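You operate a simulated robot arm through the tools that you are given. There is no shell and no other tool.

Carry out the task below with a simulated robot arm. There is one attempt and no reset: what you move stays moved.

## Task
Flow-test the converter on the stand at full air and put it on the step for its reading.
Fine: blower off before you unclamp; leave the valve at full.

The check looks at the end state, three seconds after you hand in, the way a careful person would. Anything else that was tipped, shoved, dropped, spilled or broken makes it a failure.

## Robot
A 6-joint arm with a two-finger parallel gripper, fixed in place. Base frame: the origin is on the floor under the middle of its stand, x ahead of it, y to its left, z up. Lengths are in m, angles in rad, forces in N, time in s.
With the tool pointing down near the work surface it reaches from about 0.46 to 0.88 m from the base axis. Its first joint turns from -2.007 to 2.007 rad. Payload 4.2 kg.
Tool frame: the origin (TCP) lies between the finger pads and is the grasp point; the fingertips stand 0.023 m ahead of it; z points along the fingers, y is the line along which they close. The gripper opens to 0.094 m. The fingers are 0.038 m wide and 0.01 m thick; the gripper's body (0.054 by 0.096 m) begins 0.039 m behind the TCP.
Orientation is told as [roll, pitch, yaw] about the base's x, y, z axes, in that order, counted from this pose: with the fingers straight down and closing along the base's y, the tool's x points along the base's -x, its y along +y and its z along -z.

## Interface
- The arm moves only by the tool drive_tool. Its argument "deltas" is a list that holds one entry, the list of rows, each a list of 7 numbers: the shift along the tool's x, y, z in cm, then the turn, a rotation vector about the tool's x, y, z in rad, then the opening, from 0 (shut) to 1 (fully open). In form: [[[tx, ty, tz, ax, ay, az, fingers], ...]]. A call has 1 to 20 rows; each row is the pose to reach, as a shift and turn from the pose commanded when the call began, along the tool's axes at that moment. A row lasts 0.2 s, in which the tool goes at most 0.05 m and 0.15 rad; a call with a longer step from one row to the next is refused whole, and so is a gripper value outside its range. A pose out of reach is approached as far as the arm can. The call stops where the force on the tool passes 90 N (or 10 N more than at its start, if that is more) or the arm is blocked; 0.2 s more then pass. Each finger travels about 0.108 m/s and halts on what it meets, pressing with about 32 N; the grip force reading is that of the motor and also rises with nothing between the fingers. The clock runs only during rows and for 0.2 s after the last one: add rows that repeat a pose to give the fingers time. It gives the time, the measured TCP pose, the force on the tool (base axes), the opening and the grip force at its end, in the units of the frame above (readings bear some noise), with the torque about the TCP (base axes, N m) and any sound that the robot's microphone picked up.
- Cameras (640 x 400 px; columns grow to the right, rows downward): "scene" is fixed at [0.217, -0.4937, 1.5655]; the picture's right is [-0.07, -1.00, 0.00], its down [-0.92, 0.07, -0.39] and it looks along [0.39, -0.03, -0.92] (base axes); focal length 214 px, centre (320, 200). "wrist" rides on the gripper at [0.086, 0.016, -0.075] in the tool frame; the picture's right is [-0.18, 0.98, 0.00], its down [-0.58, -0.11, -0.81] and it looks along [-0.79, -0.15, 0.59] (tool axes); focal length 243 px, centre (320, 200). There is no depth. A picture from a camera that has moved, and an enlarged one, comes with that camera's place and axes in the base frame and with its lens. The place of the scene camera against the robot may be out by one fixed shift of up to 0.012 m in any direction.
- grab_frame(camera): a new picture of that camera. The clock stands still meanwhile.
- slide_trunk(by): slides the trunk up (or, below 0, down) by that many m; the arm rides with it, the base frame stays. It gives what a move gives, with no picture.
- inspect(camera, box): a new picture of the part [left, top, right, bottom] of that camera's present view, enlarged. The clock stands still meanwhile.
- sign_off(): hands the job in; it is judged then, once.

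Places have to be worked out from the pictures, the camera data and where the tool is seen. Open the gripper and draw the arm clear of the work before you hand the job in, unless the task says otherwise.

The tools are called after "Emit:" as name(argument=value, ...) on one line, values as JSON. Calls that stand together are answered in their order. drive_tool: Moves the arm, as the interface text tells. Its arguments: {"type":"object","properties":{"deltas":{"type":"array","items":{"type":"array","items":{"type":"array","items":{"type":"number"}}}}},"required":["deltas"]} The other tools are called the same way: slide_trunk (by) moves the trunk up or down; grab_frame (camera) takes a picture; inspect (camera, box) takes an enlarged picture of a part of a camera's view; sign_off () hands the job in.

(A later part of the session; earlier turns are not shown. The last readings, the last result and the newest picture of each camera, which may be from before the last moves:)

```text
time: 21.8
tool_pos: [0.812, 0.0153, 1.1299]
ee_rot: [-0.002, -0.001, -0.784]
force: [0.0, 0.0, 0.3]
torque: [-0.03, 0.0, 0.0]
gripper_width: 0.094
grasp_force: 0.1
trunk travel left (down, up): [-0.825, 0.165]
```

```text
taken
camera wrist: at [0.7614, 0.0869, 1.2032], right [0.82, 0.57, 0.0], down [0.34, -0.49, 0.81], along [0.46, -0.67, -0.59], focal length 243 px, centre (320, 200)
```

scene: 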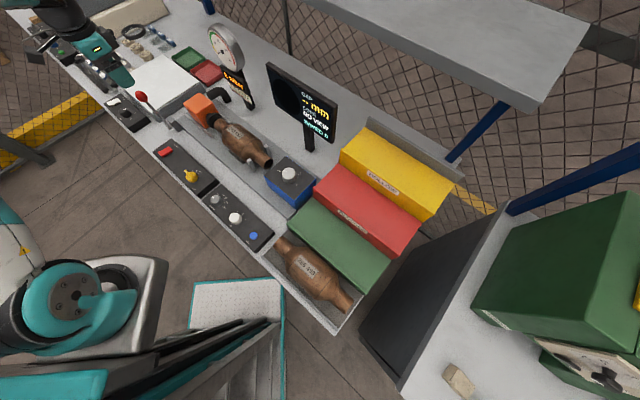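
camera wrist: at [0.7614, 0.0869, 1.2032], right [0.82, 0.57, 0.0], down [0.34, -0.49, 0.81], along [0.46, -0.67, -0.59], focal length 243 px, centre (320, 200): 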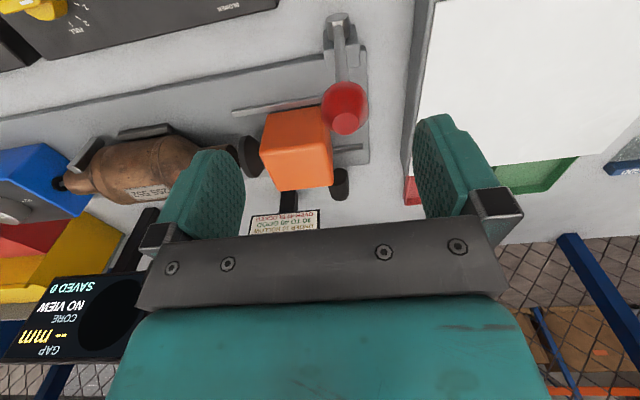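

The ball is at l≈0.599 as expected. I descend 5.8 cm to straddle it and narrow the fingers.

Emit:
drive_tool(deltas=[[[0, 0, 2.5, 0, 0, 0, 1], [0, 0, 4.5, 0, 0, 0, 1], [0, 0, 5.8, 0, 0, 0, 1], [0, 0.2, 5.8, 0, 0, 0, 0.64], [0, 0.2, 5.8, 0, 0, 0, 0.64]]])

Emit:
grab_frame(camera="wrist")

```text
time: 23.0
tool_pos: [0.8137, 0.0166, 1.0713]
ee_rot: [-0.002, 0.0, -0.784]
force: [0.0, 0.3, 0.9]
torque: [0.02, 0.02, 0.01]
gripper_width: 0.0602
grasp_force: 0.1
trunk travel left (down, up): [-0.825, 0.165]
```

```text
taken
camera wrist: at [0.7628, 0.0881, 1.1458], right [0.82, 0.57, 0.0], down [0.34, -0.49, 0.81], along [0.46, -0.67, -0.59], focal length 243 px, centre (320, 200)
```

wrist: 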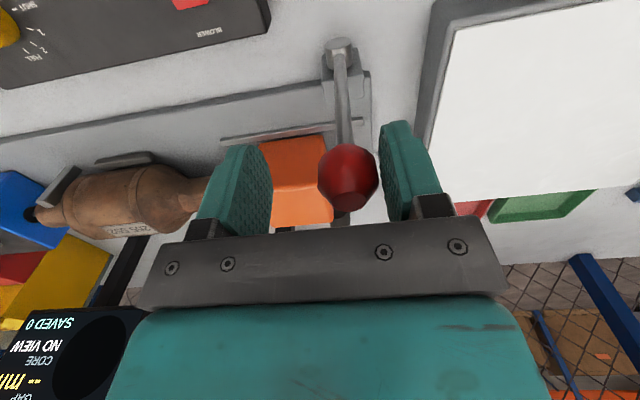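

The fingers straddle the ball. I continue the swing right along the arc to about +20°, watching the force.

Emit:
drive_tool(deltas=[[[0, -1.2, 0, 0, 0, 0, 0.64], [0, -2.4, 0.2, 0, 0, 0, 0.64], [0, -3.5, 0.5, 0, 0, 0, 0.64], [0, -4.65, 0.8, 0, 0, 0, 0.64], [0, -4.65, 0.8, 0, 0, 0, 0.64]]])

Emit:
grab_frame(camera="wrist")

Emit:
inspect(camera="scene", box=[120, 60, 248, 140])

```text
time: 24.2
tool_pos: [0.7789, -0.0157, 1.0648]
ee_rot: [0.0, -0.002, -0.784]
force: [0.6, -1.1, 0.2]
torque: [-0.02, -0.01, -0.02]
gripper_width: 0.0606
grasp_force: 0.2
trunk travel left (down, up): [-0.825, 0.165]
```

```text
taken
camera wrist: at [0.7293, 0.0548, 1.1378], right [0.82, 0.57, 0.0], down [0.34, -0.49, 0.81], along [0.46, -0.67, -0.59], focal length 243 px, centre (320, 200)
```

wrist: 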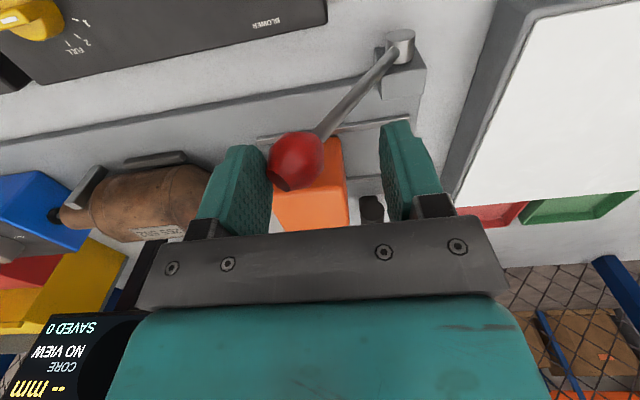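

```text
5.00 times, centred on (184, 100) of scene
camera zoom: at [0.217, -0.4937, 1.5655], right [-0.07, -1.0, 0.0], down [-0.92, 0.07, -0.39], along [0.39, -0.03, -0.92], focal length 1072 px, centre (1000, 700)
```

zoom: 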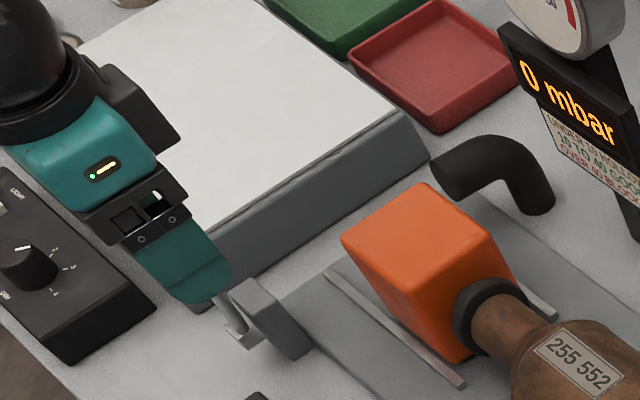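

The lever went over-centre by itself; the ball now leans right at about 34° and the cup covers the inlet. I push a little further right with the left finger to make sure it is at its stop.

Emit:
drive_tool(deltas=[[[0, -0.8, 0.5, 0, 0, 0, 0.64], [0, -1.6, 1.0, 0, 0, 0, 0.64], [0, -2.4, 1.5, 0, 0, 0, 0.64], [0, -3.0, 1.7, 0, 0, 0, 0.64], [0, -3.3, 1.8, 0, 0, 0, 0.64], [0, -3.3, 1.8, 0, 0, 0, 0.64]]])

Emit:
grab_frame(camera="wrist")

Emit:
inspect(camera="scene", box=[140, 70, 268, 150])

```text
time: 25.6
tool_pos: [0.7579, -0.0384, 1.0469]
ee_rot: [0.004, -0.001, -0.783]
force: [8.8, 7.2, 5.8]
torque: [0.3, -0.33, 0.06]
gripper_width: 0.0649
grasp_force: 5.7
trunk travel left (down, up): [-0.825, 0.165]
```

```text
taken
camera wrist: at [0.7075, 0.0328, 1.121], right [0.82, 0.57, 0.0], down [0.33, -0.49, 0.81], along [0.46, -0.66, -0.59], focal length 243 px, centre (320, 200)
```

wrist: 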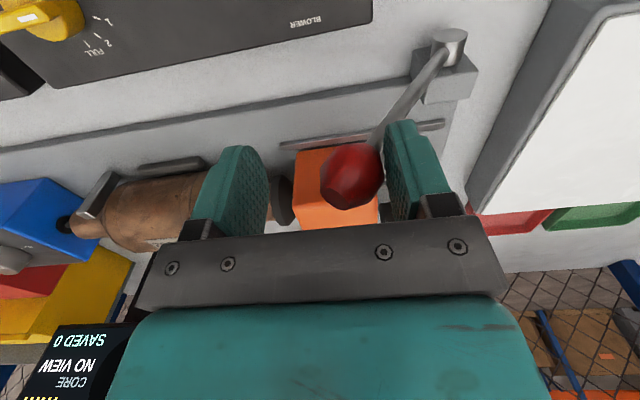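

```text
5.00 times, centred on (204, 110) of scene
camera zoom: at [0.217, -0.4937, 1.5655], right [-0.07, -1.0, 0.0], down [-0.92, 0.07, -0.39], along [0.39, -0.03, -0.92], focal length 1072 px, centre (900, 650)
```

zoom: 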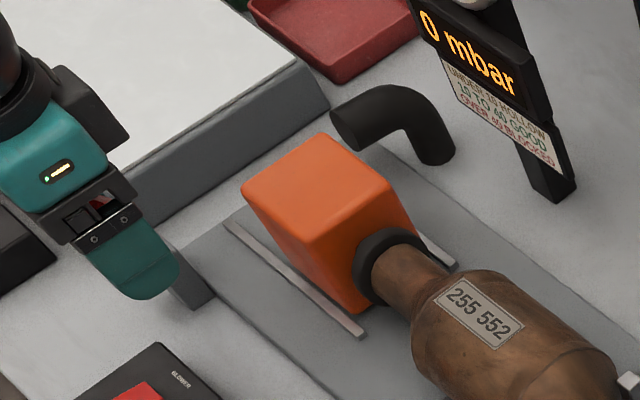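

About 11 N of reaction shows the lever is at its closed stop and the cup is sealed on the inlet. I centre the fingers around the ball, then lift straight off.

Emit:
drive_tool(deltas=[[[0, 0.9, 0, 0, 0, 0, 0.75], [0, 0.9, 0, 0, 0, 0, 0.85], [0, 0.9, -3, 0, 0, 0, 0.85], [0, 0.9, -7, 0, 0, 0, 0.85], [0, 0.9, -11, 0, 0, 0, 0.85], [0, 0.9, -15, 0, 0, 0, 0.85], [0, 0.9, -15, 0, 0, 0, 0.85]]])

Emit:
grab_frame(camera="wrist")

Emit:
inspect(camera="scene", box=[140, 70, 268, 150])

```text
time: 27.2
tool_pos: [0.764, -0.0332, 1.1964]
ee_rot: [-0.003, 0.001, -0.784]
force: [0.5, 0.4, -0.5]
torque: [0.02, 0.02, -0.03]
gripper_width: 0.0798
grasp_force: 0.0
trunk travel left (down, up): [-0.825, 0.165]
```

```text
taken
camera wrist: at [0.7127, 0.0376, 1.2711], right [0.82, 0.57, 0.0], down [0.34, -0.49, 0.81], along [0.46, -0.67, -0.59], focal length 243 px, centre (320, 200)
```

wrist: 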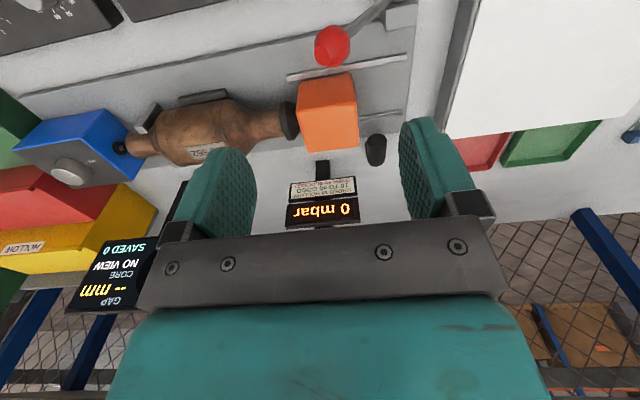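

```text
5.00 times, centred on (204, 110) of scene
camera zoom: at [0.217, -0.4937, 1.5655], right [-0.07, -1.0, 0.0], down [-0.92, 0.07, -0.39], along [0.39, -0.03, -0.92], focal length 1072 px, centre (900, 650)
```

zoom: 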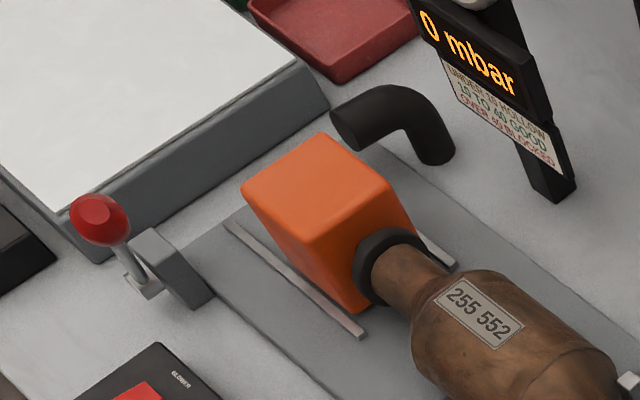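

The lever leans right and the cup is seated on the inlet, so the clamp is closed. Next is the AIR knob: I move above it at z≈1.14 while turning the tool to yaw +45°, so the fingers close across the bar.

Emit:
drive_tool(deltas=[[[0.7, -1.6, 0, 0, 0, -0.145, 0.85], [1.4, -3.2, 0, 0, 0, -0.29, 0.85], [2.1, -4.8, 0, 0, 0, -0.435, 0.85], [2.8, -6.4, 0, 0, 0, -0.58, 0.85], [3.5, -8.0, 0, 0, 0, -0.725, 0.85], [4.2, -9.6, 0, 0, 0, -0.87, 0.85], [4.9, -11.2, 1, 0, 0, -1.015, 0.85], [5.6, -12.8, 2, 0, 0, -1.16, 0.85], [6.3, -14.4, 3, 0, 0, -1.305, 0.85], [7.0, -16, 4.5, 0, 0, -1.45, 0.85], [7.14, -16.76, 5.6, 0, 0, -1.57, 0.85], [7.14, -16.76, 5.6, 0, 0, -1.57, 0.85]]])

Emit:
grab_frame(camera="wrist")

Emit:
inspect(camera="wrist", box=[250, 0, 410, 100])

```text
time: 29.8
tool_pos: [0.5945, -0.1016, 1.14]
ee_rot: [0.0, 0.002, 0.787]
force: [-0.4, -0.2, -0.4]
torque: [-0.01, 0.02, -0.01]
gripper_width: 0.0798
grasp_force: 0.1
trunk travel left (down, up): [-0.825, 0.165]
```

```text
taken
camera wrist: at [0.5207, -0.1527, 1.214], right [-0.57, 0.82, 0.0], down [0.49, 0.34, 0.81], along [0.66, 0.46, -0.59], focal length 243 px, centre (320, 200)
```

wrist: 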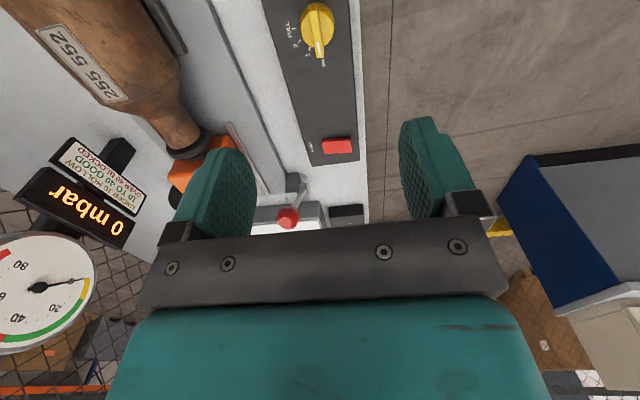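

```text
4.00 times, centred on (330, 50) of wrist
camera zoom: at [0.5207, -0.1527, 1.214], right [-0.57, 0.82, 0.0], down [0.49, 0.34, 0.81], along [0.66, 0.46, -0.59], focal length 970 px, centre (280, 800)
```

zoom: 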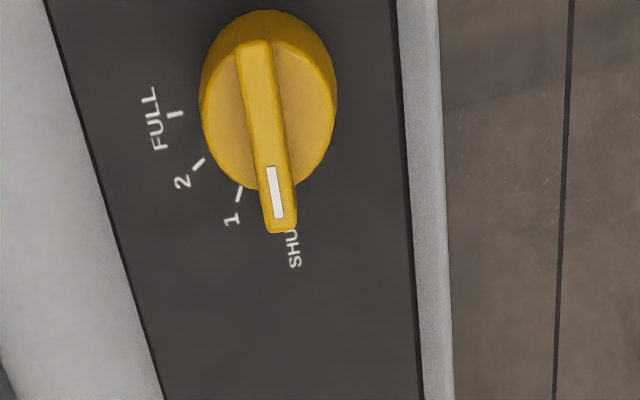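

From overhead the knob centre is at a=0.4947, l=0.346 and the bar lies exactly along l. The ticks sit at about 27°, 54° and 80° clockwise, so FULL is about 80° (1.40 rad) from SHUT. I descend with the fingers narrowed around the bar, tips to about 0.959.

Emit:
drive_tool(deltas=[[[0.25, -0.25, 4, 0, 0, 0, 0.5], [0.25, -0.25, 8, 0, 0, 0, 0.35], [0.25, -0.25, 11, 0, 0, 0, 0.35], [0.25, -0.25, 13, 0, 0, 0, 0.35], [0.25, -0.25, 13, 0, 0, 0, 0.35]]])

Emit:
grab_frame(camera="wrist")

Emit:
inspect(camera="scene", box=[160, 140, 224, 180])

```text
time: 31.0
tool_pos: [0.5933, -0.1043, 1.0108]
ee_rot: [-0.001, 0.003, 0.785]
force: [-0.2, -0.8, -0.2]
torque: [0.01, 0.03, -0.01]
gripper_width: 0.0326
grasp_force: 0.1
trunk travel left (down, up): [-0.825, 0.165]
```

```text
taken
camera wrist: at [0.5211, -0.1558, 1.0848], right [-0.56, 0.83, 0.0], down [0.49, 0.34, 0.81], along [0.66, 0.45, -0.59], focal length 243 px, centre (320, 200)
```

wrist: 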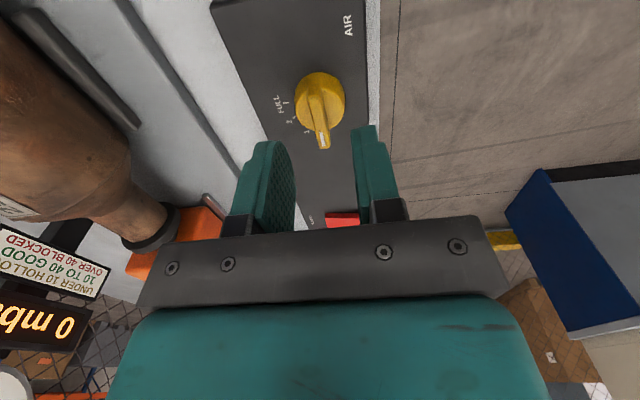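

```text
10.00 times, centred on (192, 160) of scene
camera zoom: at [0.217, -0.4937, 1.5655], right [-0.07, -1.0, 0.0], down [-0.92, 0.07, -0.39], along [0.39, -0.03, -0.92], focal length 2145 px, centre (1600, 600)
```

zoom: 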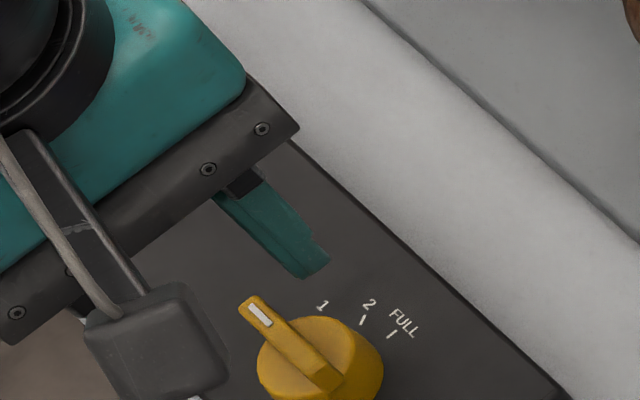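

The fingers are around the knob area but I want exact alignment before closing, so I enlarge the wrist view.

Emit:
inspect(camera="wrist", box=[240, 60, 400, 160])

```text
4.00 times, centred on (320, 110) of wrist
camera zoom: at [0.5211, -0.1558, 1.0848], right [-0.56, 0.83, 0.0], down [0.49, 0.34, 0.81], along [0.66, 0.45, -0.59], focal length 970 px, centre (320, 560)
```

zoom: 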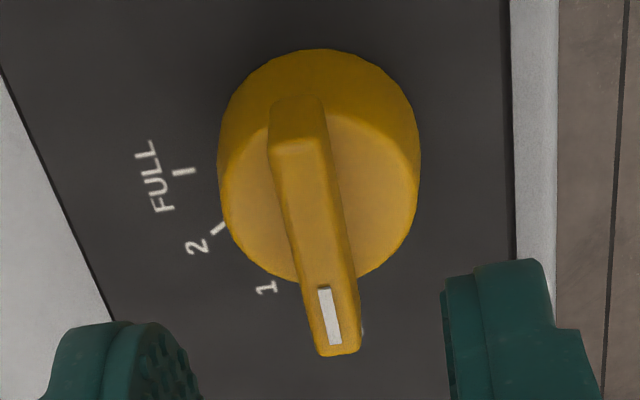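

Refined from the two heights: bar centre a=0.4945, l=0.3475, bar top z=0.9625, bar foot z≈0.949. I shift 2 mm, lower the tips to about 0.952 and close on the bar.

Emit:
drive_tool(deltas=[[[-0.18, -0.12, 1.5, 0, 0, 0, 0.35], [-0.18, -0.12, 3, 0, 0, 0, 0.35], [-0.18, -0.12, 3.5, 0, 0, 0, 0.35], [-0.18, -0.12, 3.5, 0, 0, 0, 0.2], [-0.18, -0.12, 3.5, 0, 0, 0, 0.05], [-0.18, -0.12, 3.5, 0, 0, 0, 0], [-0.18, -0.12, 3.5, 0, 0, 0, 0]]])

Emit:
grab_frame(camera="wrist")

Emit:
inspect(camera="scene", box=[160, 150, 224, 190])

```text
time: 32.6
tool_pos: [0.597, -0.1034, 0.9749]
ee_rot: [0.0, 0.003, 0.786]
force: [0.1, 0.8, -2.9]
torque: [0.32, -0.29, 0.01]
gripper_width: 0.0078
grasp_force: 45.0
trunk travel left (down, up): [-0.825, 0.165]
```

```text
taken
camera wrist: at [0.5229, -0.1553, 1.0499], right [-0.56, 0.83, 0.0], down [0.49, 0.34, 0.81], along [0.66, 0.45, -0.59], focal length 243 px, centre (320, 200)
```

wrist: 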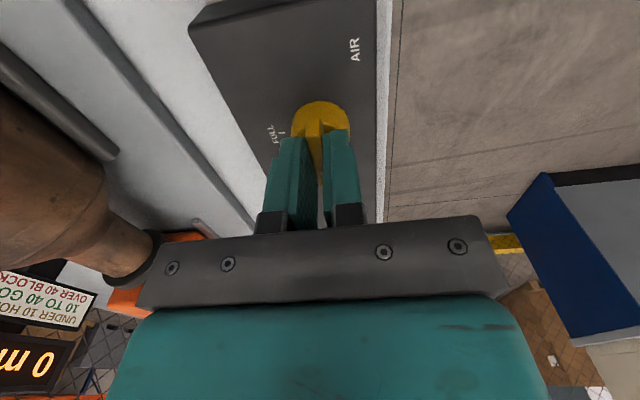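

```text
10.00 times, centred on (192, 170) of scene
camera zoom: at [0.217, -0.4937, 1.5655], right [-0.07, -1.0, 0.0], down [-0.92, 0.07, -0.39], along [0.39, -0.03, -0.92], focal length 2145 px, centre (1600, 500)
```

zoom: 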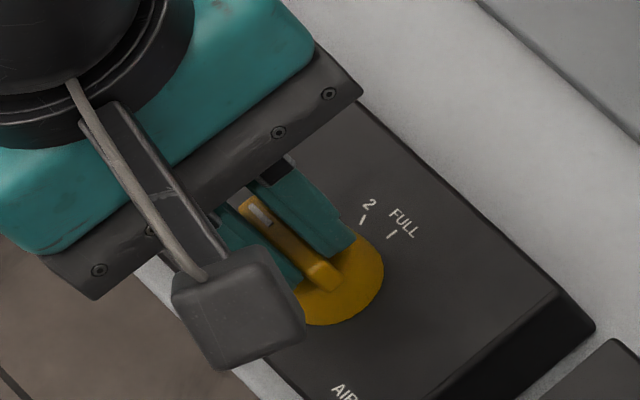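

The bar is gripped at 7.8 mm. I turn it clockwise (seen from above) by 1.40 rad toward FULL.

Emit:
drive_tool(deltas=[[[0, 0, 0, 0, 0, 0.12, 0], [0, 0, 0, 0, 0, 0.26, 0], [0, 0, 0, 0, 0, 0.4, 0], [0, 0, 0, 0, 0, 0.54, 0], [0, 0, 0, 0, 0, 0.68, 0], [0, 0, 0, 0, 0, 0.82, 0], [0, 0, 0, 0, 0, 0.96, 0], [0, 0, 0, 0, 0, 1.1, 0], [0, 0, 0, 0, 0, 1.24, 0], [0, 0, 0, 0, 0, 1.34, 0], [0, 0, 0, 0, 0, 1.4, 0], [0, 0, 0, 0, 0, 1.4, 0]]])

Emit:
grab_frame(camera="wrist")

Emit:
inspect(camera="scene", box=[160, 150, 224, 190])

```text
time: 35.2
tool_pos: [0.5949, -0.1009, 0.9755]
ee_rot: [0.002, 0.001, -0.615]
force: [-7.5, 26.3, 5.8]
torque: [0.09, -0.29, 0.06]
gripper_width: 0.008
grasp_force: 45.2
trunk travel left (down, up): [-0.825, 0.165]
```

```text
taken
camera wrist: at [0.5339, -0.0404, 1.05], right [0.72, 0.7, 0.0], down [0.41, -0.43, 0.8], along [0.56, -0.58, -0.59], focal length 243 px, centre (320, 200)
```

wrist: 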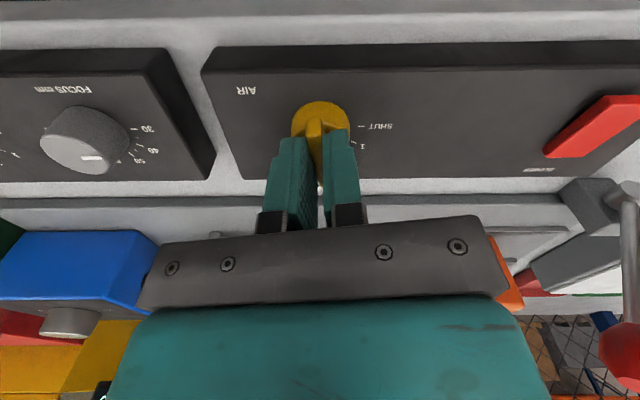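

```text
10.00 times, centred on (192, 170) of scene
camera zoom: at [0.217, -0.4937, 1.5655], right [-0.07, -1.0, 0.0], down [-0.92, 0.07, -0.39], along [0.39, -0.03, -0.92], focal length 2145 px, centre (1600, 500)
```

zoom: 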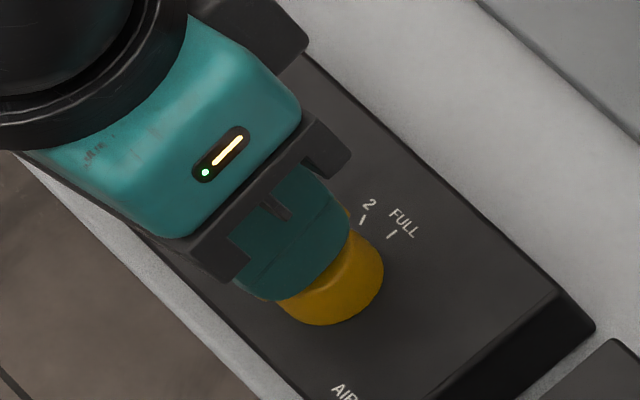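

Turned by 1.40 rad, with a moderate 27 N side load since my centre is slightly off. I open the fingers, lift clear, back off, and check the pointer against FULL.

Emit:
drive_tool(deltas=[[[0, 0, 0, 0, 0, 0, 0.1], [0, 0, 0, 0, 0, 0, 0.3], [0, 0, 0, 0, 0, 0, 0.35], [0, 0, -2, 0, 0, 0, 0.35], [0, 0, -6, 0, 0, 0, 0.35], [2, 0, -10, 0, 0, 0, 0.35], [4, 0, -13, 0, 0, 0, 0.35], [4, 0, -13, 0, 0, 0, 0.35]]])

Emit:
grab_frame(camera="wrist")

Emit:
inspect(camera="scene", box=[160, 150, 224, 190])

```text
time: 37.0
tool_pos: [0.5641, -0.0811, 1.1051]
ee_rot: [-0.003, -0.002, -0.614]
force: [-1.0, -0.4, -0.1]
torque: [0.02, 0.04, 0.01]
gripper_width: 0.033
grasp_force: 0.1
trunk travel left (down, up): [-0.825, 0.165]
```

```text
taken
camera wrist: at [0.5019, -0.02, 1.1789], right [0.72, 0.7, 0.0], down [0.41, -0.42, 0.81], along [0.56, -0.58, -0.59], focal length 243 px, centre (320, 200)
```

wrist: 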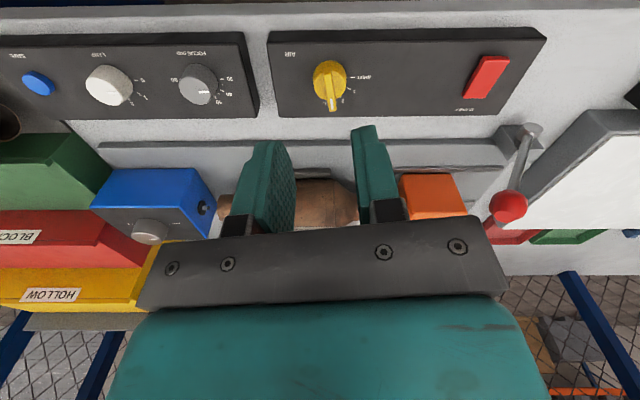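

```text
10.00 times, centred on (192, 170) of scene
camera zoom: at [0.217, -0.4937, 1.5655], right [-0.07, -1.0, 0.0], down [-0.92, 0.07, -0.39], along [0.39, -0.03, -0.92], focal length 2145 px, centre (1600, 500)
```

zoom: 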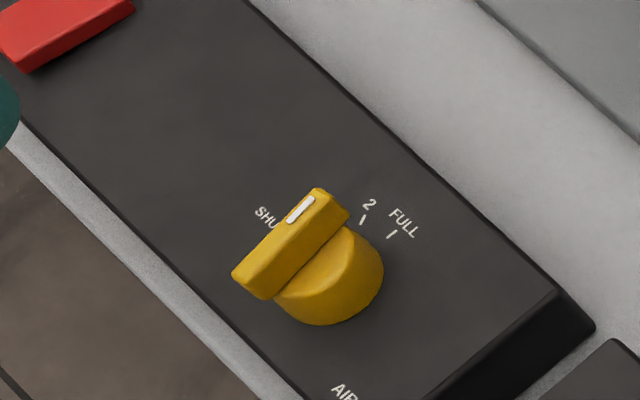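

The pointer has swung toward FULL. I enlarge the wrist view to compare the pointer with the tick.

Emit:
inspect(camera="wrist", box=[280, 40, 400, 115])

Emit:
inspect(camera="scene", box=[176, 162, 208, 182])

```text
5.33 times, centred on (340, 78) of wrist
camera zoom: at [0.5019, -0.02, 1.1789], right [0.72, 0.7, 0.0], down [0.41, -0.42, 0.81], along [0.56, -0.58, -0.59], focal length 1294 px, centre (213, 853)
```

zoom: 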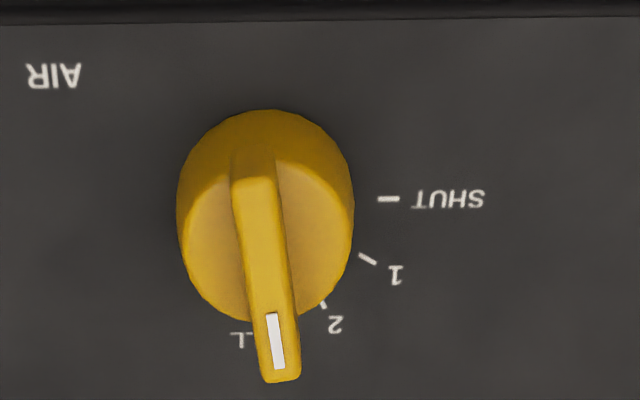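

```text
16.00 times, centred on (192, 172) of scene
camera zoom: at [0.217, -0.4937, 1.5655], right [-0.07, -1.0, 0.0], down [-0.92, 0.07, -0.39], along [0.39, -0.03, -0.92], focal length 3432 px, centre (2368, 648)
```

zoom: 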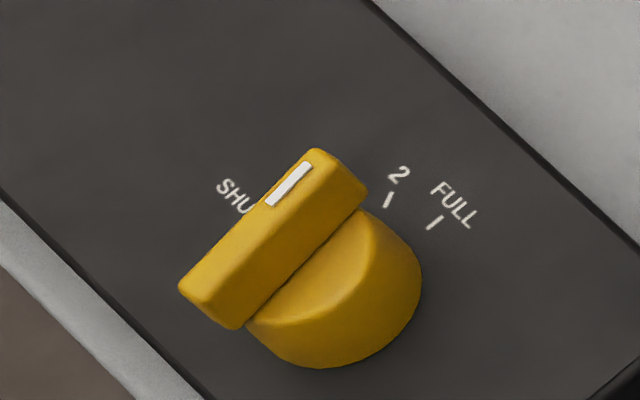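

The pointer measures about 82° and the ticks fit 0/30/60/90°, so about 8° remain to FULL. I re-grip the bar at its present angle.

Emit:
drive_tool(deltas=[[[-2, 0, 3, 0, 0, 0.03, 0.35], [-3.93, 0.03, 6, 0, 0, 0.03, 0.35], [-3.93, 0.03, 9.5, 0, 0, 0.03, 0.35], [-3.93, 0.03, 12, 0, 0, 0.03, 0.35], [-3.93, 0.03, 13, 0, 0, 0.03, 0.35], [-3.93, 0.03, 13, 0, 0, 0.03, 0.2], [-3.93, 0.03, 13, 0, 0, 0.03, 0], [-3.93, 0.03, 13, 0, 0, 0.03, 0], [-3.93, 0.03, 13, 0, 0, 0.03, 0]]])

```text
time: 39.0
tool_pos: [0.5966, -0.1023, 0.977]
ee_rot: [0.0, -0.002, -0.644]
force: [8.2, 11.0, -5.5]
torque: [0.14, -0.35, 0.01]
gripper_width: 0.008
grasp_force: 44.6
trunk travel left (down, up): [-0.825, 0.165]
```

Gripped again, with a small side load along l. I ease 2 mm that way and turn another 0.15 rad clockwise.

Emit:
drive_tool(deltas=[[[0, 0.15, 0, 0, 0, 0.04, 0], [0, 0.15, 0, 0, 0, 0.08, 0], [0, 0.15, 0, 0, 0, 0.12, 0], [0, 0.15, 0, 0, 0, 0.15, 0], [0, 0.15, 0, 0, 0, 0.15, 0]]])

Emit:
drive_tool(deltas=[[[0, 0, 0, 0, 0, 0, 0.15], [0, 0, 0, 0, 0, 0, 0.35], [0, 0, 0, 0, 0, 0, 0.35], [0, 0, -2, 0, 0, 0, 0.35], [0, 0, -6, 0, 0, 0, 0.35], [2, 0, -10, 0, 0, 0, 0.35], [4, 0, -13, 0, 0, 0, 0.35], [4, 0, -13, 0, 0, 0, 0.35]]])

Emit:
inspect(camera="wrist", box=[280, 40, 400, 115])

Emit:
inspect(camera="scene", box=[176, 162, 208, 182])

```text
time: 40.2
tool_pos: [0.5964, -0.1018, 0.9759]
ee_rot: [-0.001, -0.002, -0.793]
force: [8.0, 9.1, 9.2]
torque: [0.74, 0.41, 0.11]
gripper_width: 0.0078
grasp_force: 44.8
trunk travel left (down, up): [-0.825, 0.165]
```

```text
time: 42.0
tool_pos: [0.5682, -0.0732, 1.1044]
ee_rot: [-0.002, -0.001, -0.794]
force: [0.3, 0.1, 0.3]
torque: [0.02, 0.04, 0.0]
gripper_width: 0.0327
grasp_force: 0.1
trunk travel left (down, up): [-0.825, 0.165]
```

```text
5.33 times, centred on (340, 78) of wrist
camera zoom: at [0.519, -0.0018, 1.1795], right [0.83, 0.56, 0.0], down [0.33, -0.49, 0.81], along [0.45, -0.67, -0.59], focal length 1294 px, centre (213, 853)
```

zoom: 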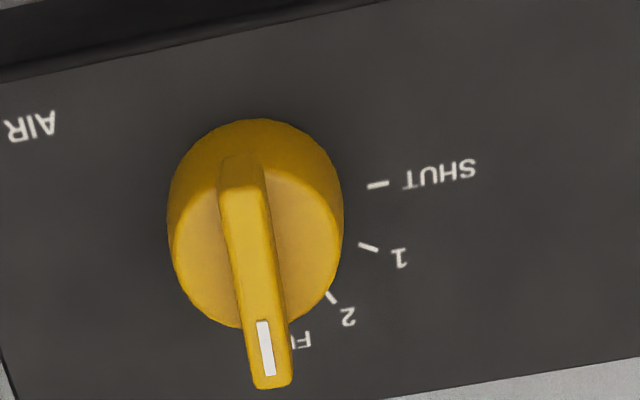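

```text
16.00 times, centred on (192, 172) of scene
camera zoom: at [0.217, -0.4937, 1.5655], right [-0.07, -1.0, 0.0], down [-0.92, 0.07, -0.39], along [0.39, -0.03, -0.92], focal length 3432 px, centre (2368, 648)
```

zoom: 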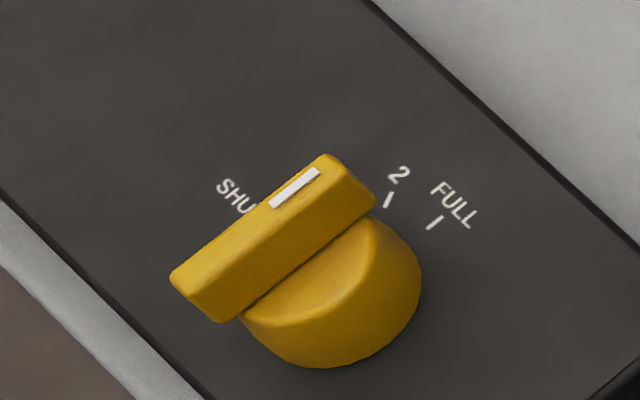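

The pointer now measures 90°, right at FULL. I next move left to look at the blower rocker from close range before pressing it.

Emit:
drive_tool(deltas=[[[1.5, 4, 0, 0, 0, 0, 0.2], [3, 8, 0, 0, 0, 0, 0], [4.5, 12, 0, 0, 0, 0, 0], [5.4, 15.5, 0, 0, 0, 0, 0], [5.4, 15.5, 0, 0, 0, 0, 0]]])

Emit:
grab_frame(camera="wrist")

Emit:
inspect(camera="wrist", box=[270, 60, 398, 140])

```text
time: 43.2
tool_pos: [0.6406, 0.074, 1.1051]
ee_rot: [-0.001, 0.0, -0.794]
force: [0.5, 1.1, 0.2]
torque: [-0.02, -0.01, -0.01]
gripper_width: 0.0
grasp_force: 32.3
trunk travel left (down, up): [-0.825, 0.165]
```

```text
taken
camera wrist: at [0.5925, 0.1458, 1.1797], right [0.83, 0.56, 0.0], down [0.33, -0.49, 0.81], along [0.45, -0.67, -0.59], focal length 243 px, centre (320, 200)
```

wrist: 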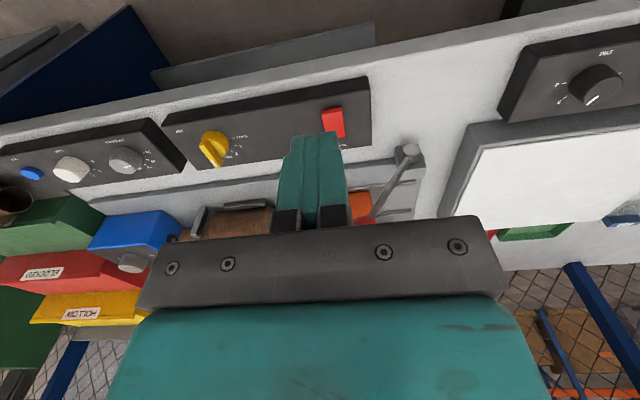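

```text
5.00 times, centred on (334, 100) of wrist
camera zoom: at [0.5925, 0.1458, 1.1797], right [0.83, 0.56, 0.0], down [0.33, -0.49, 0.81], along [0.45, -0.67, -0.59], focal length 1213 px, centre (250, 700)
```

zoom: 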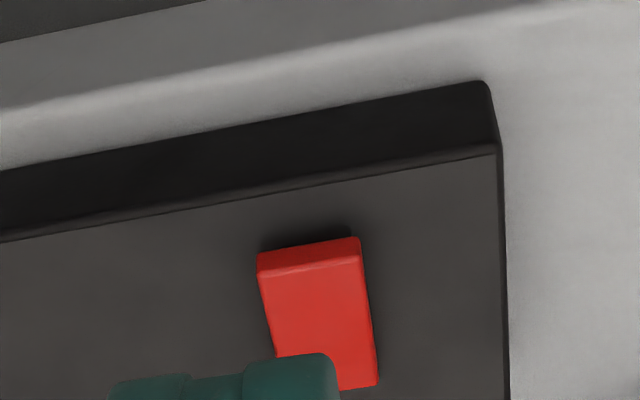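

The rocker spans a=0.474–0.516 and l=0.494–0.516, with its front end raised (shadow under it). I bring the closed fingertips over the front half at a≈0.468, down to just above it.

Emit:
drive_tool(deltas=[[[-2.2, 0, 3, 0, 0, 0, 0], [-4.5, 0, 6, 0, 0, 0, 0], [-6.7, 0, 9, 0, 0, 0, 0], [-6.7, 0, 12, 0, 0, 0, 0], [-6.7, 0, 13.2, 0, 0, 0, 0], [-6.7, 0, 13.2, 0, 0, 0, 0]]])

Emit:
grab_frame(camera="wrist")

Emit:
inspect(camera="scene", box=[133, 130, 197, 170])

```text
time: 44.6
tool_pos: [0.689, 0.0253, 0.9728]
ee_rot: [-0.002, 0.0, -0.794]
force: [0.0, 0.2, 0.7]
torque: [-0.02, -0.01, 0.01]
gripper_width: 0.0
grasp_force: 32.1
trunk travel left (down, up): [-0.825, 0.165]
```

```text
taken
camera wrist: at [0.6391, 0.0967, 1.0468], right [0.83, 0.56, 0.0], down [0.33, -0.49, 0.81], along [0.45, -0.67, -0.59], focal length 243 px, centre (320, 200)
```

wrist: 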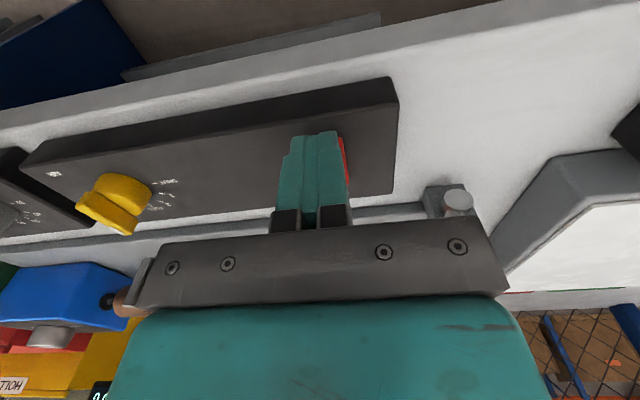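

```text
10.00 times, centred on (165, 150) of scene
camera zoom: at [0.217, -0.4937, 1.5655], right [-0.07, -1.0, 0.0], down [-0.92, 0.07, -0.39], along [0.39, -0.03, -0.92], focal length 2145 px, centre (1870, 700)
```

zoom: 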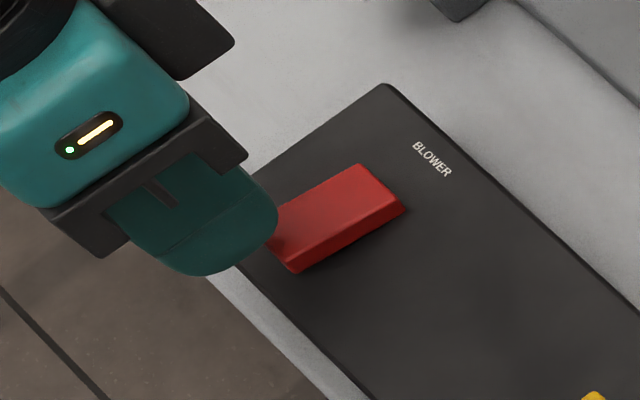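

The tips are over the rocker's front end, a few millimetres above it. I press down gently in small steps, to about z=0.962.

Emit:
drive_tool(deltas=[[[0, 0, 0.3, 0, 0, 0, 0], [0, 0, 0.6, 0, 0, 0, 0], [0, 0, 0.9, 0, 0, 0, 0], [0, 0, 1.1, 0, 0, 0, 0]]])

```text
time: 45.6
tool_pos: [0.6881, 0.0258, 0.9619]
ee_rot: [-0.002, -0.001, -0.793]
force: [-0.4, 0.2, 2.1]
torque: [0.01, -0.02, -0.01]
gripper_width: 0.0002
grasp_force: 32.2
trunk travel left (down, up): [-0.825, 0.165]
```

Contact is just beginning at 2 N. I continue slowly by a few millimetres.

Emit:
drive_tool(deltas=[[[0, 0, 0.2, 0, 0, 0, 0], [0, 0, 0.4, 0, 0, 0, 0], [0, 0, 0.6, 0, 0, 0, 0], [0, 0, 0.6, 0, 0, 0, 0]]])

Emit:
inspect(camera="scene", box=[133, 130, 197, 170])

Emit:
inspect(camera="scene", box=[200, 15, 260, 115])

```text
time: 46.6
tool_pos: [0.6875, 0.0256, 0.9627]
ee_rot: [0.007, -0.006, -0.795]
force: [-14.0, -7.3, 73.0]
torque: [-1.29, -0.53, 0.62]
gripper_width: 0.0
grasp_force: 32.2
trunk travel left (down, up): [-0.825, 0.165]
```

```text
10.00 times, centred on (165, 150) of scene
camera zoom: at [0.217, -0.4937, 1.5655], right [-0.07, -1.0, 0.0], down [-0.92, 0.07, -0.39], along [0.39, -0.03, -0.92], focal length 2145 px, centre (1870, 700)
```

zoom: 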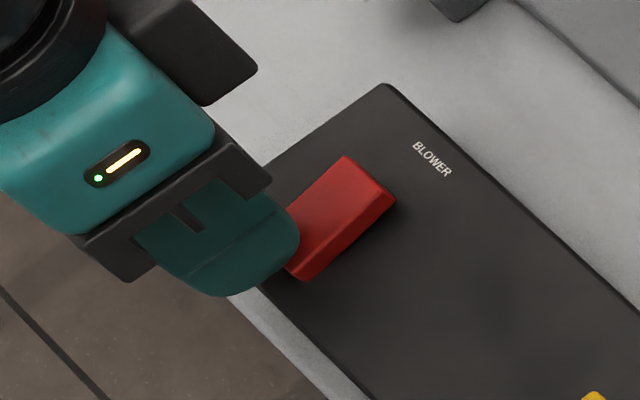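

```text
4.00 times, centred on (230, 65) of scene
camera zoom: at [0.217, -0.4937, 1.5655], right [-0.07, -1.0, 0.0], down [-0.92, 0.07, -0.39], along [0.39, -0.03, -0.92], focal length 858 px, centre (680, 740)
```

zoom: 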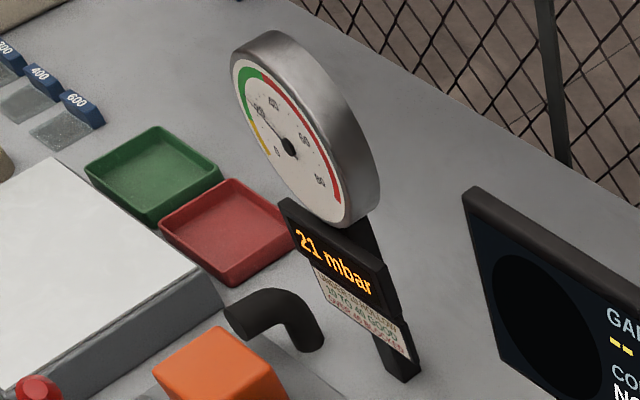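

The blower is on and the gauge shows 21 mbar and may still be changing. I'm pressing with 73 N, so I lift off and let the reading settle.

Emit:
drive_tool(deltas=[[[0, 0, -1, 0, 0, 0, 0], [0, 0, -4, 0, 0, 0, 0], [0, 0, -8, 0, 0, 0, 0], [1, 0, -12, 0, 0, 0, 0], [2, 0, -15, 0, 0, 0, 0], [2, 0, -15, 0, 0, 0, 0], [2, 0, -15, 0, 0, 0, 0], [2, 0, -15, 0, 0, 0, 0], [2, 0, -15, 0, 0, 0, 0], [2, 0, -15, 0, 0, 0, 0]]])

Emit:
inspect(camera="scene", box=[200, 15, 260, 115])

Emit:
inspect(camera="scene", box=[133, 130, 229, 190])

```text
time: 48.8
tool_pos: [0.6754, 0.04, 1.105]
ee_rot: [0.0, 0.0, -0.796]
force: [-0.9, -0.1, -0.4]
torque: [0.01, 0.0, 0.01]
gripper_width: 0.0
grasp_force: 32.5
trunk travel left (down, up): [-0.825, 0.165]
```

```text
4.00 times, centred on (230, 65) of scene
camera zoom: at [0.217, -0.4937, 1.5655], right [-0.07, -1.0, 0.0], down [-0.92, 0.07, -0.39], along [0.39, -0.03, -0.92], focal length 858 px, centre (680, 740)
```

zoom: 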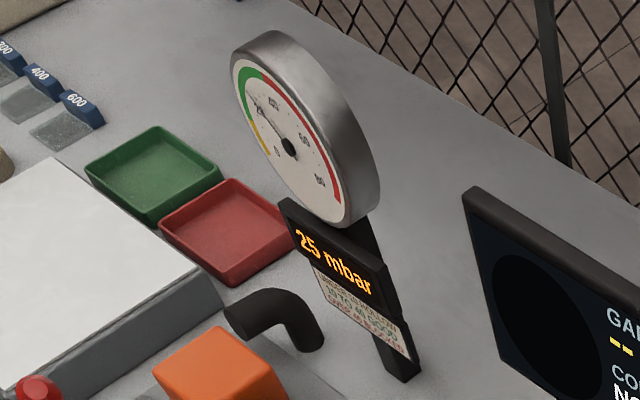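

```text
6.67 times, centred on (181, 160) of scene
camera zoom: at [0.217, -0.4937, 1.5655], right [-0.07, -1.0, 0.0], down [-0.92, 0.07, -0.39], along [0.39, -0.03, -0.92], focal length 1430 px, centre (1247, 467)
```

zoom: 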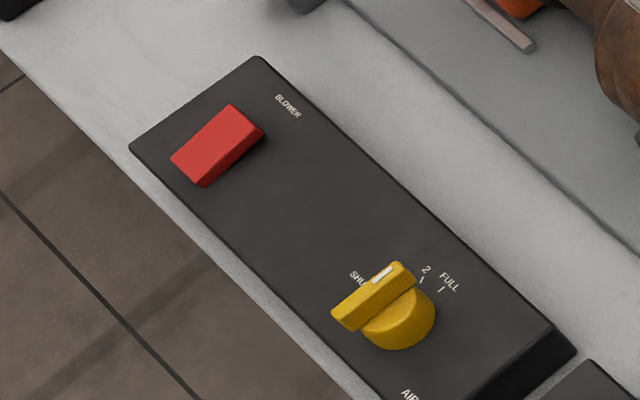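

It now reads 25 mbar. I wait a few seconds more to be sure it has settled.

Emit:
drive_tool(deltas=[[[0, 0, 0, 0, 0, 0, 0], [0, 0, 0, 0, 0, 0, 0], [0, 0, 0, 0, 0, 0, 0], [0, 0, 0, 0, 0, 0, 0], [0, 0, 0, 0, 0, 0, 0], [0, 0, 0, 0, 0, 0, 0], [0, 0, 0, 0, 0, 0, 0], [0, 0, 0, 0, 0, 0, 0], [0, 0, 0, 0, 0, 0, 0], [0, 0, 0, 0, 0, 0, 0], [0, 0, 0, 0, 0, 0, 0], [0, 0, 0, 0, 0, 0, 0], [0, 0, 0, 0, 0, 0, 0], [0, 0, 0, 0, 0, 0, 0], [0, 0, 0, 0, 0, 0, 0], [0, 0, 0, 0, 0, 0, 0], [0, 0, 0, 0, 0, 0, 0], [0, 0, 0, 0, 0, 0, 0], [0, 0, 0, 0, 0, 0, 0], [0, 0, 0, 0, 0, 0, 0]]])

Emit:
inspect(camera="scene", box=[200, 15, 260, 115])

Emit:
grab_frame(camera="wrist")

```text
time: 53.0
tool_pos: [0.6738, 0.0396, 1.1056]
ee_rot: [0.0, 0.001, -0.794]
force: [0.5, 0.2, 0.8]
torque: [0.02, -0.03, -0.02]
gripper_width: 0.0
grasp_force: 32.1
trunk travel left (down, up): [-0.825, 0.165]
```

```text
4.00 times, centred on (230, 65) of scene
camera zoom: at [0.217, -0.4937, 1.5655], right [-0.07, -1.0, 0.0], down [-0.92, 0.07, -0.39], along [0.39, -0.03, -0.92], focal length 858 px, centre (680, 740)
```

zoom: 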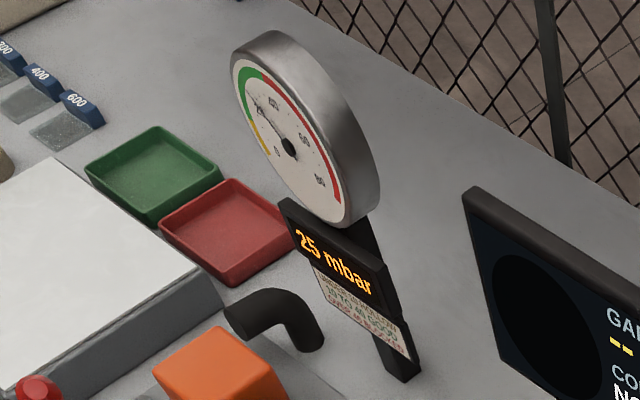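

```text
taken
camera wrist: at [0.625, 0.1111, 1.1797], right [0.83, 0.56, 0.0], down [0.33, -0.49, 0.81], along [0.45, -0.67, -0.59], focal length 243 px, centre (320, 200)
```

wrist: 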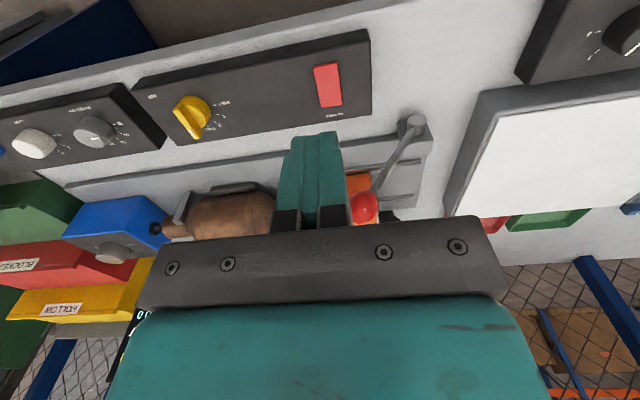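

It settled at 25 mbar, within 10–40, so the converter is GOOD and goes on the green step. Now I switch the blower off by pressing the rocker's raised back half at a≈0.508, which keeps the gripper body clear of the lever ball at a≈0.567.

Emit:
drive_tool(deltas=[[[-3, 0, 0, 0, 0, 0, 0], [-5.95, 0.05, 2, 0, 0, 0, 0], [-5.95, 0.05, 6, 0, 0, 0, 0], [-5.95, 0.05, 10, 0, 0, 0, 0], [-5.95, 0.05, 13, 0, 0, 0, 0], [-5.95, 0.05, 13, 0, 0, 0, 0]]])

Emit:
inspect(camera="scene", box=[133, 120, 197, 160])

Emit:
grab_frame(camera="wrist")

```text
time: 54.4
tool_pos: [0.7143, -0.0013, 0.9748]
ee_rot: [-0.004, 0.002, -0.788]
force: [-13.4, 15.9, -5.6]
torque: [-0.98, -0.72, 0.43]
gripper_width: 0.0001
grasp_force: 32.5
trunk travel left (down, up): [-0.825, 0.165]
```

```text
10.00 times, centred on (165, 140) of scene
camera zoom: at [0.217, -0.4937, 1.5655], right [-0.07, -1.0, 0.0], down [-0.92, 0.07, -0.39], along [0.39, -0.03, -0.92], focal length 2145 px, centre (1870, 800)
```

zoom: 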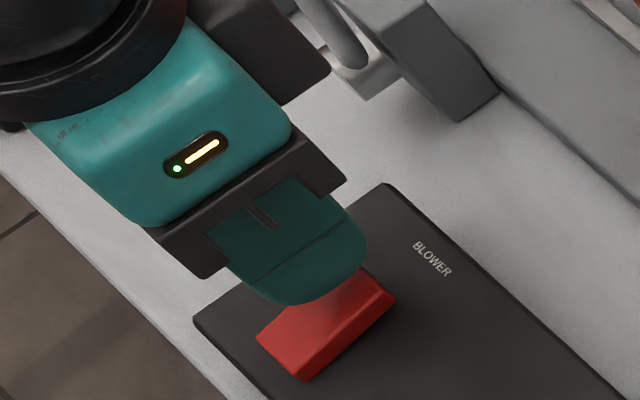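

```text
taken
camera wrist: at [0.6648, 0.0708, 1.0487], right [0.83, 0.56, 0.0], down [0.34, -0.49, 0.81], along [0.45, -0.67, -0.59], focal length 243 px, centre (320, 200)
```

wrist: 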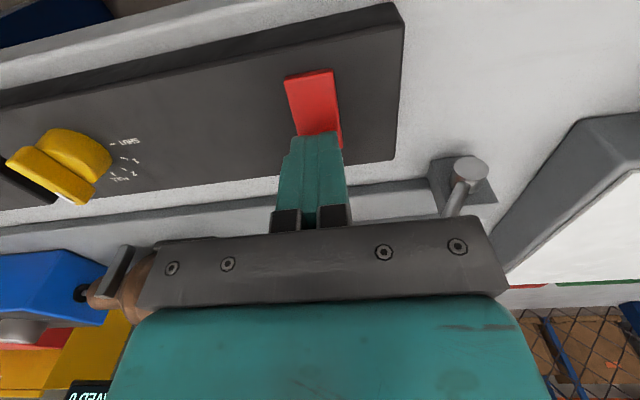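

There's a 21 N push toward −a: the gripper's far side is touching the lever ball. I back straight off 2 cm in −a first so it isn't dragged, then rise.

Emit:
drive_tool(deltas=[[[1, 0, 0, 0, 0, 0, 0], [2, 0, 0, 0, 0, 0, 0], [3, 0, -2, 0, 0, 0, 0], [4, 0, -6, 0, 0, 0, 0], [4, 0, -10, 0, 0, 0, 0], [4, 0, -10, 0, 0, 0, 0]]])

Emit:
grab_frame(camera="scene")

Emit:
inspect(camera="scene", box=[120, 70, 248, 150])

Emit:
inspect(camera="scene", box=[200, 15, 260, 115])

```text
time: 55.8
tool_pos: [0.6868, 0.0267, 1.0769]
ee_rot: [-0.003, -0.002, -0.794]
force: [0.1, 0.4, -0.1]
torque: [0.03, 0.0, -0.02]
gripper_width: 0.0
grasp_force: 32.2
trunk travel left (down, up): [-0.825, 0.165]
```

```text
taken
```

scene: 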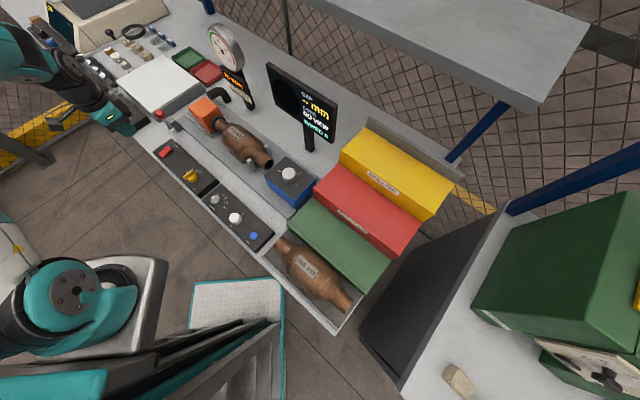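

```text
5.00 times, centred on (184, 110) of scene
camera zoom: at [0.217, -0.4937, 1.5655], right [-0.07, -1.0, 0.0], down [-0.92, 0.07, -0.39], along [0.39, -0.03, -0.92], focal length 1072 px, centre (1000, 650)
```

zoom: 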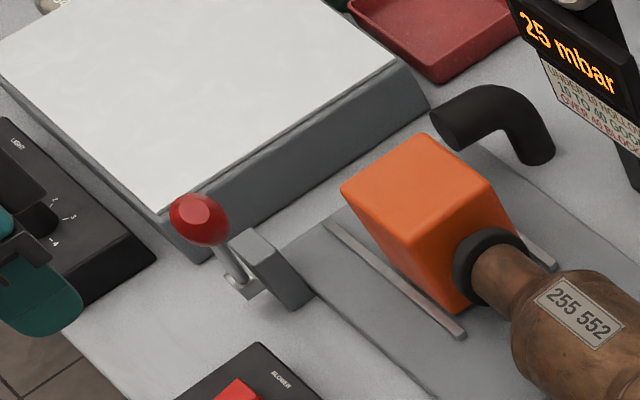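

```text
4.00 times, centred on (230, 65) of scene
camera zoom: at [0.217, -0.4937, 1.5655], right [-0.07, -1.0, 0.0], down [-0.92, 0.07, -0.39], along [0.39, -0.03, -0.92], focal length 858 px, centre (680, 740)
```

zoom: 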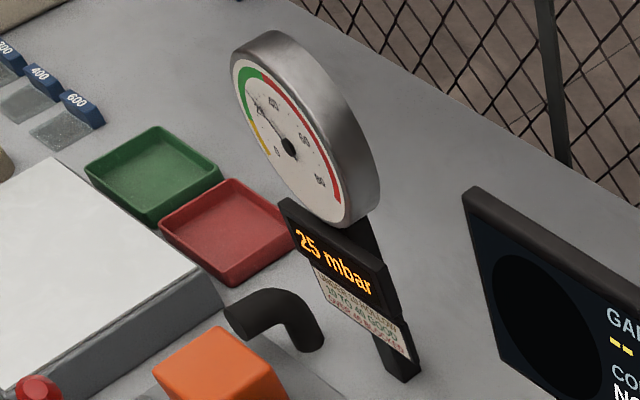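

The clamp is still closed and the reading holds at 25 mbar, so nothing was disturbed. I'll press with one finger of the open gripper instead: at yaw +45° the +a finger reaches the rocker's back half while the body stays 5 cm clear of the ball. I rise and turn.

Emit:
drive_tool(deltas=[[[1, 0, -4, 0, 0, 0, 0], [1, 0, -8, 0, 0, 0, 0], [1, 0, -10, 0, 0, -0.14, 0], [1, 0, -10, 0, 0, -0.285, 0.2], [1, 0, -10, 0, 0, -0.43, 0.4], [1, 0, -10, 0, 0, -0.575, 0.6], [1, 0, -10, 0, 0, -0.72, 0.8], [1, 0, -10, 0, 0, -0.865, 1], [1, 0, -10, 0, 0, -1.01, 1], [1, 0, -10, 0, 0, -1.155, 1], [1, 0, -10, 0, 0, -1.3, 1], [1, 0, -10, 0, 0, -1.445, 1], [1, 0, -10, 0, 0, -1.579, 1], [1, 0, -10, 0, 0, -1.579, 1]]])

Emit:
grab_frame(camera="wrist")

```text
time: 58.8
tool_pos: [0.6825, 0.0339, 1.1766]
ee_rot: [0.0, 0.001, 0.787]
force: [-0.2, -0.9, 0.6]
torque: [0.01, -0.02, -0.02]
gripper_width: 0.0939
grasp_force: 0.0
trunk travel left (down, up): [-0.825, 0.165]
```

```text
taken
camera wrist: at [0.6084, -0.0178, 1.2504], right [-0.57, 0.82, 0.0], down [0.49, 0.34, 0.81], along [0.66, 0.46, -0.59], focal length 243 px, centre (320, 200)
```

wrist: 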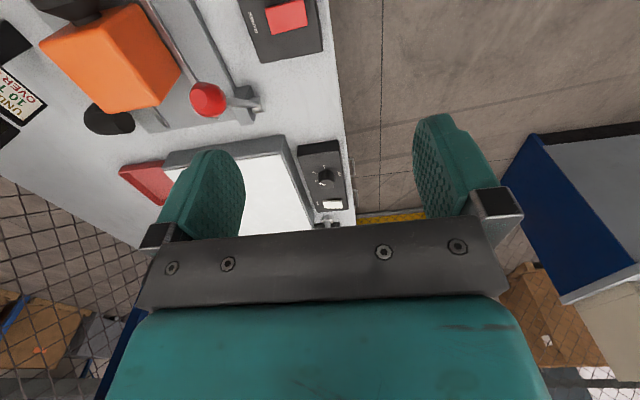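

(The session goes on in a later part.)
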